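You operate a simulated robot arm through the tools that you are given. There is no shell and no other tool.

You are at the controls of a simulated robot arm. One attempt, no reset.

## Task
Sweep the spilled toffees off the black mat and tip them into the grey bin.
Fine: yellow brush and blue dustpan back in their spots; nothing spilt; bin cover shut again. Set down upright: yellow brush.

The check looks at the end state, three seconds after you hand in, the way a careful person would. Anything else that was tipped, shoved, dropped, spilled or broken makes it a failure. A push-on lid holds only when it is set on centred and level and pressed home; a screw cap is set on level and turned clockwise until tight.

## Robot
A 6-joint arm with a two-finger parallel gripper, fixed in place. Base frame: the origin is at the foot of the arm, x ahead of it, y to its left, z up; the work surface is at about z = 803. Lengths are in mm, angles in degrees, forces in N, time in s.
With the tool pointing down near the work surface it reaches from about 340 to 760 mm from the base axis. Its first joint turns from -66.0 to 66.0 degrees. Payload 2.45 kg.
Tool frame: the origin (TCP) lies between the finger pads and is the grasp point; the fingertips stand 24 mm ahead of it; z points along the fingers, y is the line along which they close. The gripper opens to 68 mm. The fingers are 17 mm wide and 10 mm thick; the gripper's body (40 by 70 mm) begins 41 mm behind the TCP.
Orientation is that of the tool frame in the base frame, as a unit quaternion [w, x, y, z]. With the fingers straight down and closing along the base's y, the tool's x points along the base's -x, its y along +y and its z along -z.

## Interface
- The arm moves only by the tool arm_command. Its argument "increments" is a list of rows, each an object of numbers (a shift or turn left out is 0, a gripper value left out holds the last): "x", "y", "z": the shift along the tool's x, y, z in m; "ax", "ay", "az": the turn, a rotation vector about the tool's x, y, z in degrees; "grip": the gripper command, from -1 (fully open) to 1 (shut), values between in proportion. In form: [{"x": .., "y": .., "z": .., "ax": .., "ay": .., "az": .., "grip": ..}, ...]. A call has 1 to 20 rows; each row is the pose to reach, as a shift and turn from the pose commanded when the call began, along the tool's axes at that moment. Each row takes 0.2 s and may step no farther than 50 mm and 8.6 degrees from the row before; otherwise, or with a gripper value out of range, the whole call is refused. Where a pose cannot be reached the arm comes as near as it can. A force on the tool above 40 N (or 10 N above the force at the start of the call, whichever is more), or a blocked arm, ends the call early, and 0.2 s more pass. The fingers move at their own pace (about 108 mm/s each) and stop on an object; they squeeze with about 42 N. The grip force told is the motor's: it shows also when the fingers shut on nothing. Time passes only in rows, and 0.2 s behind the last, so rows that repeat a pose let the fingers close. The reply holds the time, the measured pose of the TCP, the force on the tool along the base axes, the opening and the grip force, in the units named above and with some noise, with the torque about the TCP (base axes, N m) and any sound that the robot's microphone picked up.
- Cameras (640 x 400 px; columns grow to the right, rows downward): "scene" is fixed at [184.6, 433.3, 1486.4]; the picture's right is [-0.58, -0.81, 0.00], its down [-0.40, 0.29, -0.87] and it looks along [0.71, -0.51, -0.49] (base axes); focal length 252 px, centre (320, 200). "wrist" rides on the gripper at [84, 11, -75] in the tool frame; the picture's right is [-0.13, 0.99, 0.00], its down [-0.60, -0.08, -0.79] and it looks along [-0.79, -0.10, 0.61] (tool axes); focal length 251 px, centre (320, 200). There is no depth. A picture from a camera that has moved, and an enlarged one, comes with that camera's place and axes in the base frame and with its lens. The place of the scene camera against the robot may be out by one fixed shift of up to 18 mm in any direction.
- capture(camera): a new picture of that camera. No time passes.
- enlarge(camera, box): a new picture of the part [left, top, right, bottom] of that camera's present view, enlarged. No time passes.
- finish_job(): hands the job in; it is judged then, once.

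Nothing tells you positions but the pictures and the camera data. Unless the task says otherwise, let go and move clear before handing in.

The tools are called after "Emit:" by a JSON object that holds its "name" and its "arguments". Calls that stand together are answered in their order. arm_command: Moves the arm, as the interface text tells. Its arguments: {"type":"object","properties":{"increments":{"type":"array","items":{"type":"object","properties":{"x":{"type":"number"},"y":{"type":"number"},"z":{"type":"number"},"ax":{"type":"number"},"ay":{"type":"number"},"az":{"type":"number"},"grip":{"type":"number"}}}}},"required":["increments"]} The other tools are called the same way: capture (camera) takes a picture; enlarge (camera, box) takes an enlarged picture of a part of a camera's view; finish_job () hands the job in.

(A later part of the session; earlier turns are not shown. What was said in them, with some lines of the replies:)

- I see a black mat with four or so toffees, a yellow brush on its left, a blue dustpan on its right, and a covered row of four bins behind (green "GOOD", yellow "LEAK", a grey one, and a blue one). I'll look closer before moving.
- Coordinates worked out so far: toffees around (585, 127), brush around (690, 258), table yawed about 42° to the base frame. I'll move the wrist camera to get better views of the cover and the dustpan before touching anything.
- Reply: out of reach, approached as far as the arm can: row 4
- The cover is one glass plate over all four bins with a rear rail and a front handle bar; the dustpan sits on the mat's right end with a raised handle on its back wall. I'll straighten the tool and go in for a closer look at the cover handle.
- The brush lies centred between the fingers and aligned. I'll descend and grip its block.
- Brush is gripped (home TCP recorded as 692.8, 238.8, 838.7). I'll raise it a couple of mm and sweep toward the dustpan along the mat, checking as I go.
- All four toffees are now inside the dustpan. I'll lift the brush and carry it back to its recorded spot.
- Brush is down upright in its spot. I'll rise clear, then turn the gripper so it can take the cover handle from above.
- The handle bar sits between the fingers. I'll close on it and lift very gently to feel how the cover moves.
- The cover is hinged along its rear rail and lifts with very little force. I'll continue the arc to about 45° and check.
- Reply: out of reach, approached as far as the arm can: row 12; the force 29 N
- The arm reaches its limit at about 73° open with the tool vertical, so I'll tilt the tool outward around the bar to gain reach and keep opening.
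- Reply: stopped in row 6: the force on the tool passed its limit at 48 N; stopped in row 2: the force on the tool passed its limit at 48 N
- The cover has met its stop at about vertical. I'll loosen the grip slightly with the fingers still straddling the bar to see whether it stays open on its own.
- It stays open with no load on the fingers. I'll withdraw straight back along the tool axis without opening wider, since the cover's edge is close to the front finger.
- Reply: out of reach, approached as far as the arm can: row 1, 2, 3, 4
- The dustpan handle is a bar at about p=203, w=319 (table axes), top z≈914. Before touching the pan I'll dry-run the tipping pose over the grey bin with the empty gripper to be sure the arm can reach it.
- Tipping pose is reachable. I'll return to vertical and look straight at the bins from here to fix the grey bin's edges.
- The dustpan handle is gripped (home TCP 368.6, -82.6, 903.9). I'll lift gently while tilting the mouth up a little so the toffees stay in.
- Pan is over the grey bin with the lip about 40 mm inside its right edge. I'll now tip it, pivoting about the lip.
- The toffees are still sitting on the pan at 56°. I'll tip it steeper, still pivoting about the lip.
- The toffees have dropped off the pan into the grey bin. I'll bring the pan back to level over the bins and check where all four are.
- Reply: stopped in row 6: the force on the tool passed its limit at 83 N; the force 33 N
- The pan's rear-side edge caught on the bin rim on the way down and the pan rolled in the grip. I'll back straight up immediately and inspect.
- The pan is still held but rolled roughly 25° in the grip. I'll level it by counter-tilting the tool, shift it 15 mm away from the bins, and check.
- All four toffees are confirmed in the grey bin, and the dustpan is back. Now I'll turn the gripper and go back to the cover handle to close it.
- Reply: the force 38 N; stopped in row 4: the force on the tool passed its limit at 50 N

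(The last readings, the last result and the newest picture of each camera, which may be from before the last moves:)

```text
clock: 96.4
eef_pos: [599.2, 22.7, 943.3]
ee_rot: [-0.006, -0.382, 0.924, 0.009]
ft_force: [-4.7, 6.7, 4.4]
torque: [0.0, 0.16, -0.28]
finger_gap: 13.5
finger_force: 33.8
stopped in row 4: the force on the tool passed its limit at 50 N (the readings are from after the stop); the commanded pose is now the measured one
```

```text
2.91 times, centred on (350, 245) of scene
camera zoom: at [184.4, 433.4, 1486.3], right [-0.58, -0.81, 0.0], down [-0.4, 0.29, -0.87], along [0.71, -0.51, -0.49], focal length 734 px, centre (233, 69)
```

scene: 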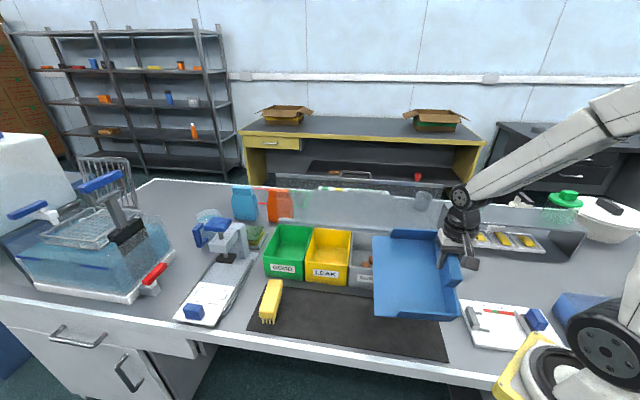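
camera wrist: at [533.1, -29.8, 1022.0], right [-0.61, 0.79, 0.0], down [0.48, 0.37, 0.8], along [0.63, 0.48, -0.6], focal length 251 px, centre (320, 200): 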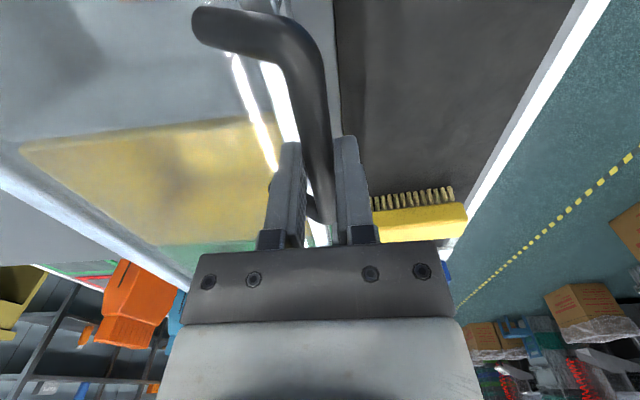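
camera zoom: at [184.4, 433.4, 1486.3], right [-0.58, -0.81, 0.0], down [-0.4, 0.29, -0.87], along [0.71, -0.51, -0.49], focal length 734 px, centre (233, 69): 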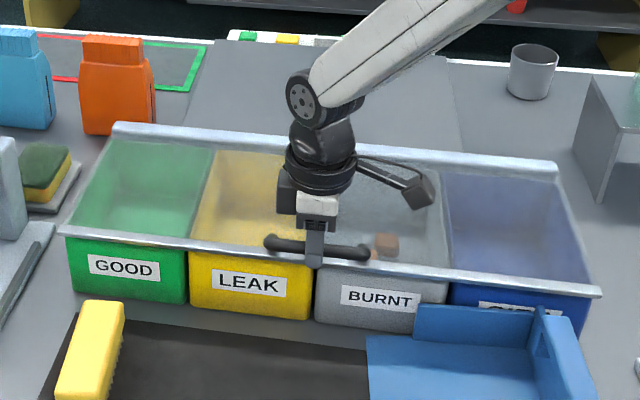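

Emit:
{"name": "enlarge", "arguments": {"camera": "scene", "box": [240, 205, 360, 290]}}

Emit:
{"name": "enlarge", "arguments": {"camera": "scene", "box": [400, 215, 470, 290]}}

Emit:
{"name": "enlarge", "arguments": {"camera": "scene", "box": [310, 235, 390, 285]}}

```text
4.71 times, centred on (300, 248) of scene
camera zoom: at [184.4, 433.4, 1486.3], right [-0.58, -0.81, 0.0], down [-0.4, 0.29, -0.87], along [0.71, -0.51, -0.49], focal length 1188 px, centre (414, -24)
```

zoom: 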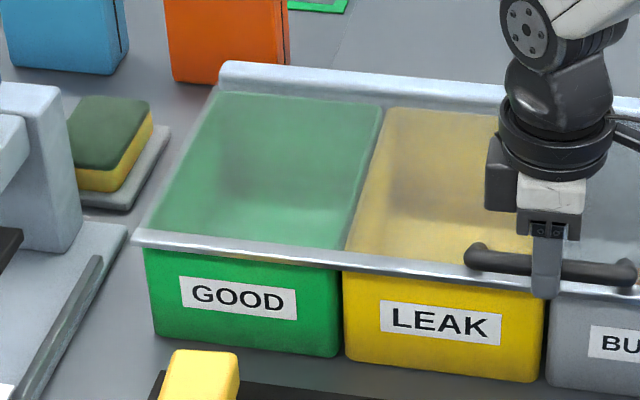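

```text
5.33 times, centred on (435, 252) of scene
camera zoom: at [184.4, 433.4, 1486.3], right [-0.58, -0.81, 0.0], down [-0.4, 0.29, -0.87], along [0.71, -0.51, -0.49], focal length 1346 px, centre (-293, -80)
```

zoom: 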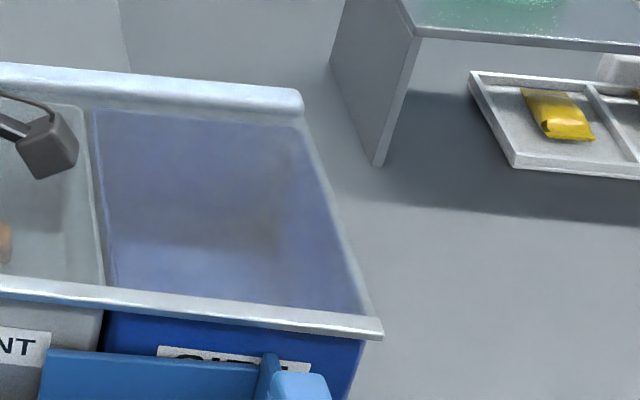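

```text
8.00 times, centred on (350, 260) of scene
camera zoom: at [184.4, 433.4, 1486.3], right [-0.58, -0.81, 0.0], down [-0.4, 0.29, -0.87], along [0.71, -0.51, -0.49], focal length 2019 px, centre (80, -280)
```

zoom: 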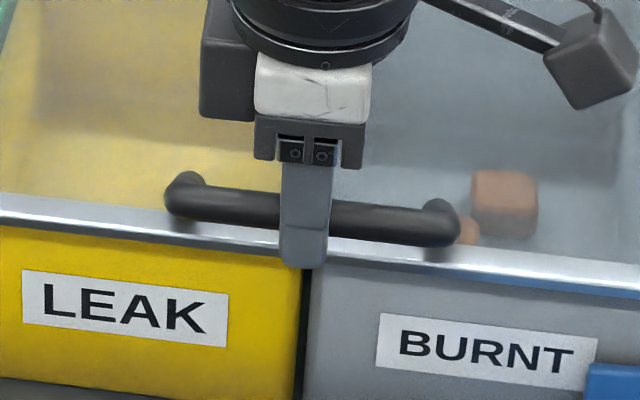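

The cover is shut and matches the original view. I'll release the handle and rise clear.

Emit:
{"name": "arm_command", "arguments": {"increments": [{"grip": 0.4}, {"grip": -0.3}, {"grip": -1}, {"grip": -1}, {"grip": -1}]}}

Emit:
{"name": "enlarge", "arguments": {"camera": "scene", "box": [310, 235, 390, 285]}}

```text
clock: 97.6
eef_pos: [599.2, 20.8, 942.5]
ee_rot: [-0.005, -0.383, 0.924, 0.008]
ft_force: [-0.5, 0.2, -0.4]
torque: [-0.02, 0.01, 0.0]
finger_gap: 67.9
finger_force: 0.1
```

```text
8.00 times, centred on (350, 260) of scene
camera zoom: at [184.6, 433.3, 1486.4], right [-0.58, -0.81, 0.0], down [-0.4, 0.29, -0.87], along [0.71, -0.51, -0.49], focal length 2019 px, centre (80, -280)
```

zoom: 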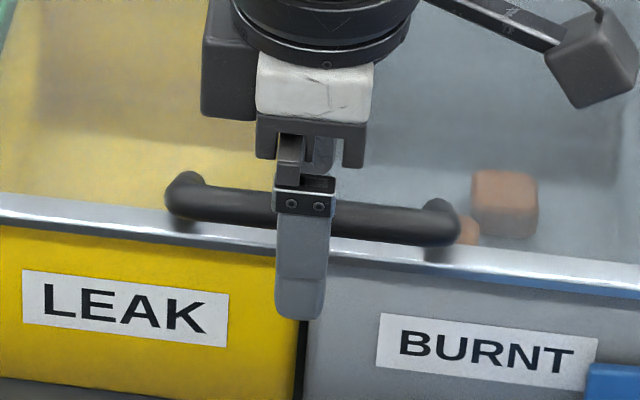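

Emit:
{"name": "arm_command", "arguments": {"increments": [{"z": -0.02, "grip": -1}, {"z": -0.05}, {"z": -0.09}, {"z": -0.13}, {"z": -0.17}, {"z": -0.21}, {"z": -0.25}]}}

Emit:
{"name": "capture", "arguments": {"camera": "scene"}}

Emit:
{"name": "capture", "arguments": {"camera": "wrist"}}

Emit:
{"name": "enlarge", "arguments": {"camera": "scene", "box": [240, 200, 460, 380]}}

```text
clock: 99.2
eef_pos: [603.3, 19.2, 1194.0]
ee_rot: [-0.006, -0.383, 0.924, 0.007]
ft_force: [0.4, 0.3, 0.0]
torque: [-0.01, -0.01, -0.05]
finger_gap: 68.1
finger_force: 0.1
```

```text
taken
```

scene: 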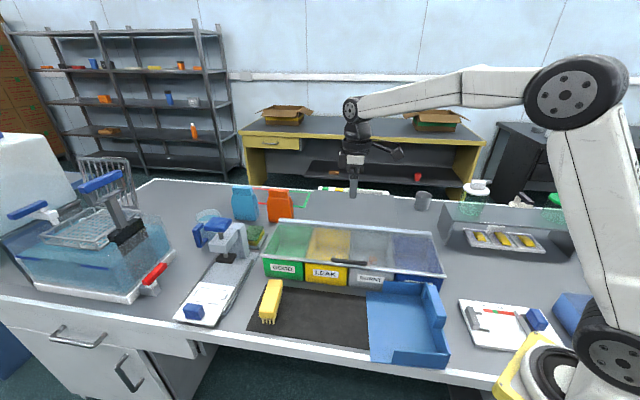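

```text
taken
camera wrist: at [538.2, -34.3, 1269.4], right [-0.61, 0.79, 0.02], down [0.49, 0.37, 0.79], along [0.62, 0.49, -0.61], focal length 251 px, centre (320, 200)
```

wrist: 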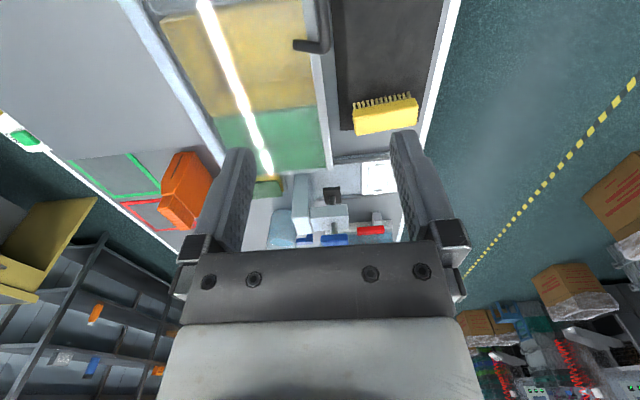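

```text
2.22 times, centred on (350, 290) of scene
camera zoom: at [184.5, 433.3, 1486.4], right [-0.58, -0.81, 0.0], down [-0.4, 0.29, -0.87], along [0.71, -0.51, -0.49], focal length 561 px, centre (253, 0)
```

zoom: 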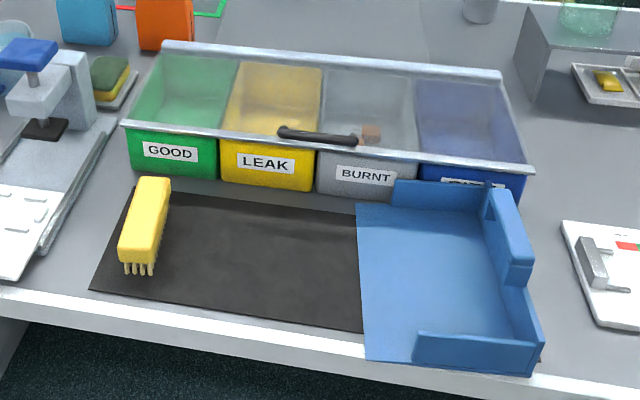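

Emit:
{"name": "enlarge", "arguments": {"camera": "scene", "box": [365, 270, 461, 370]}}

Emit:
{"name": "enlarge", "arguments": {"camera": "scene", "box": [245, 260, 349, 340]}}

```text
4.00 times, centred on (413, 320) of scene
camera zoom: at [184.5, 433.3, 1486.4], right [-0.58, -0.81, 0.0], down [-0.4, 0.29, -0.87], along [0.71, -0.51, -0.49], focal length 1010 px, centre (-52, -280)
```

zoom: 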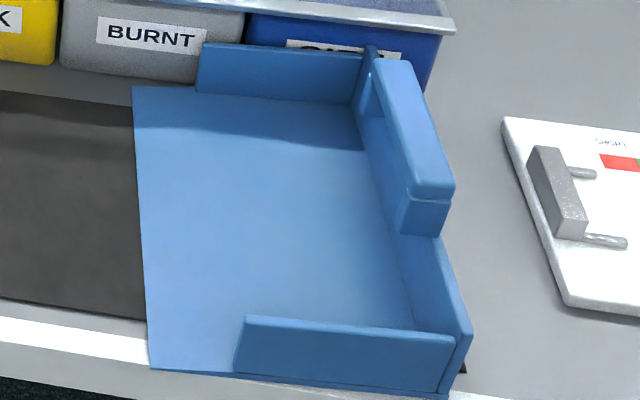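

```text
5.00 times, centred on (297, 300) of scene
camera zoom: at [184.5, 433.3, 1486.4], right [-0.58, -0.81, 0.0], down [-0.4, 0.29, -0.87], along [0.71, -0.51, -0.49], focal length 1262 px, centre (435, -300)
```

zoom: 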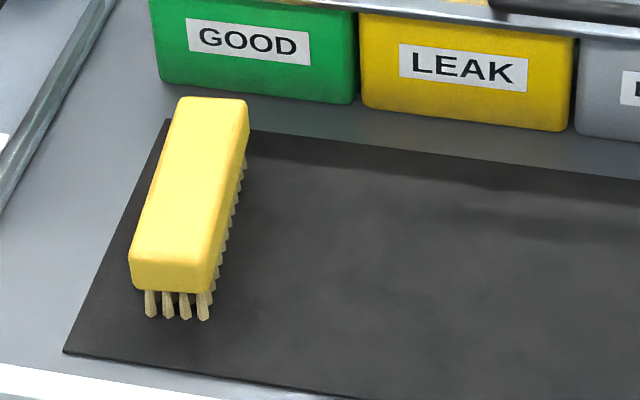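

The end state looks right: four toffees in the grey bin with the cover shut, brush upright in its spot, and dustpan within a few mm of where it started. The arm is clear, so I'm handing in.

Emit:
{"name": "finish_job", "arguments": {}}

```text
The job is handed in.
```

The job is handed in. All four toffees are in the grey "BURNT" bin with its cover shut, and nothing was spilt.

- **Sweep:** I swept the toffees into the dustpan with the yellow brush. The brush is back where it started, standing upright.
- **Tip:** I opened the bin cover and tipped the toffees into the grey bin. They only slid off once the pan was tilted to about 70°. I counted all four in the bin before closing the cover.
- **Dustpan:** it is back on its end of the mat, within a few mm of its original position and turned about 1° from it.

**Bin bump:** on the way back, the dustpan's edge caught on a bin rim, with a force of about 83 N. The pan rolled in the gripper, so I backed off, levelled it and set it down again. In the later pictures the bins had not moved and I saw no damage.
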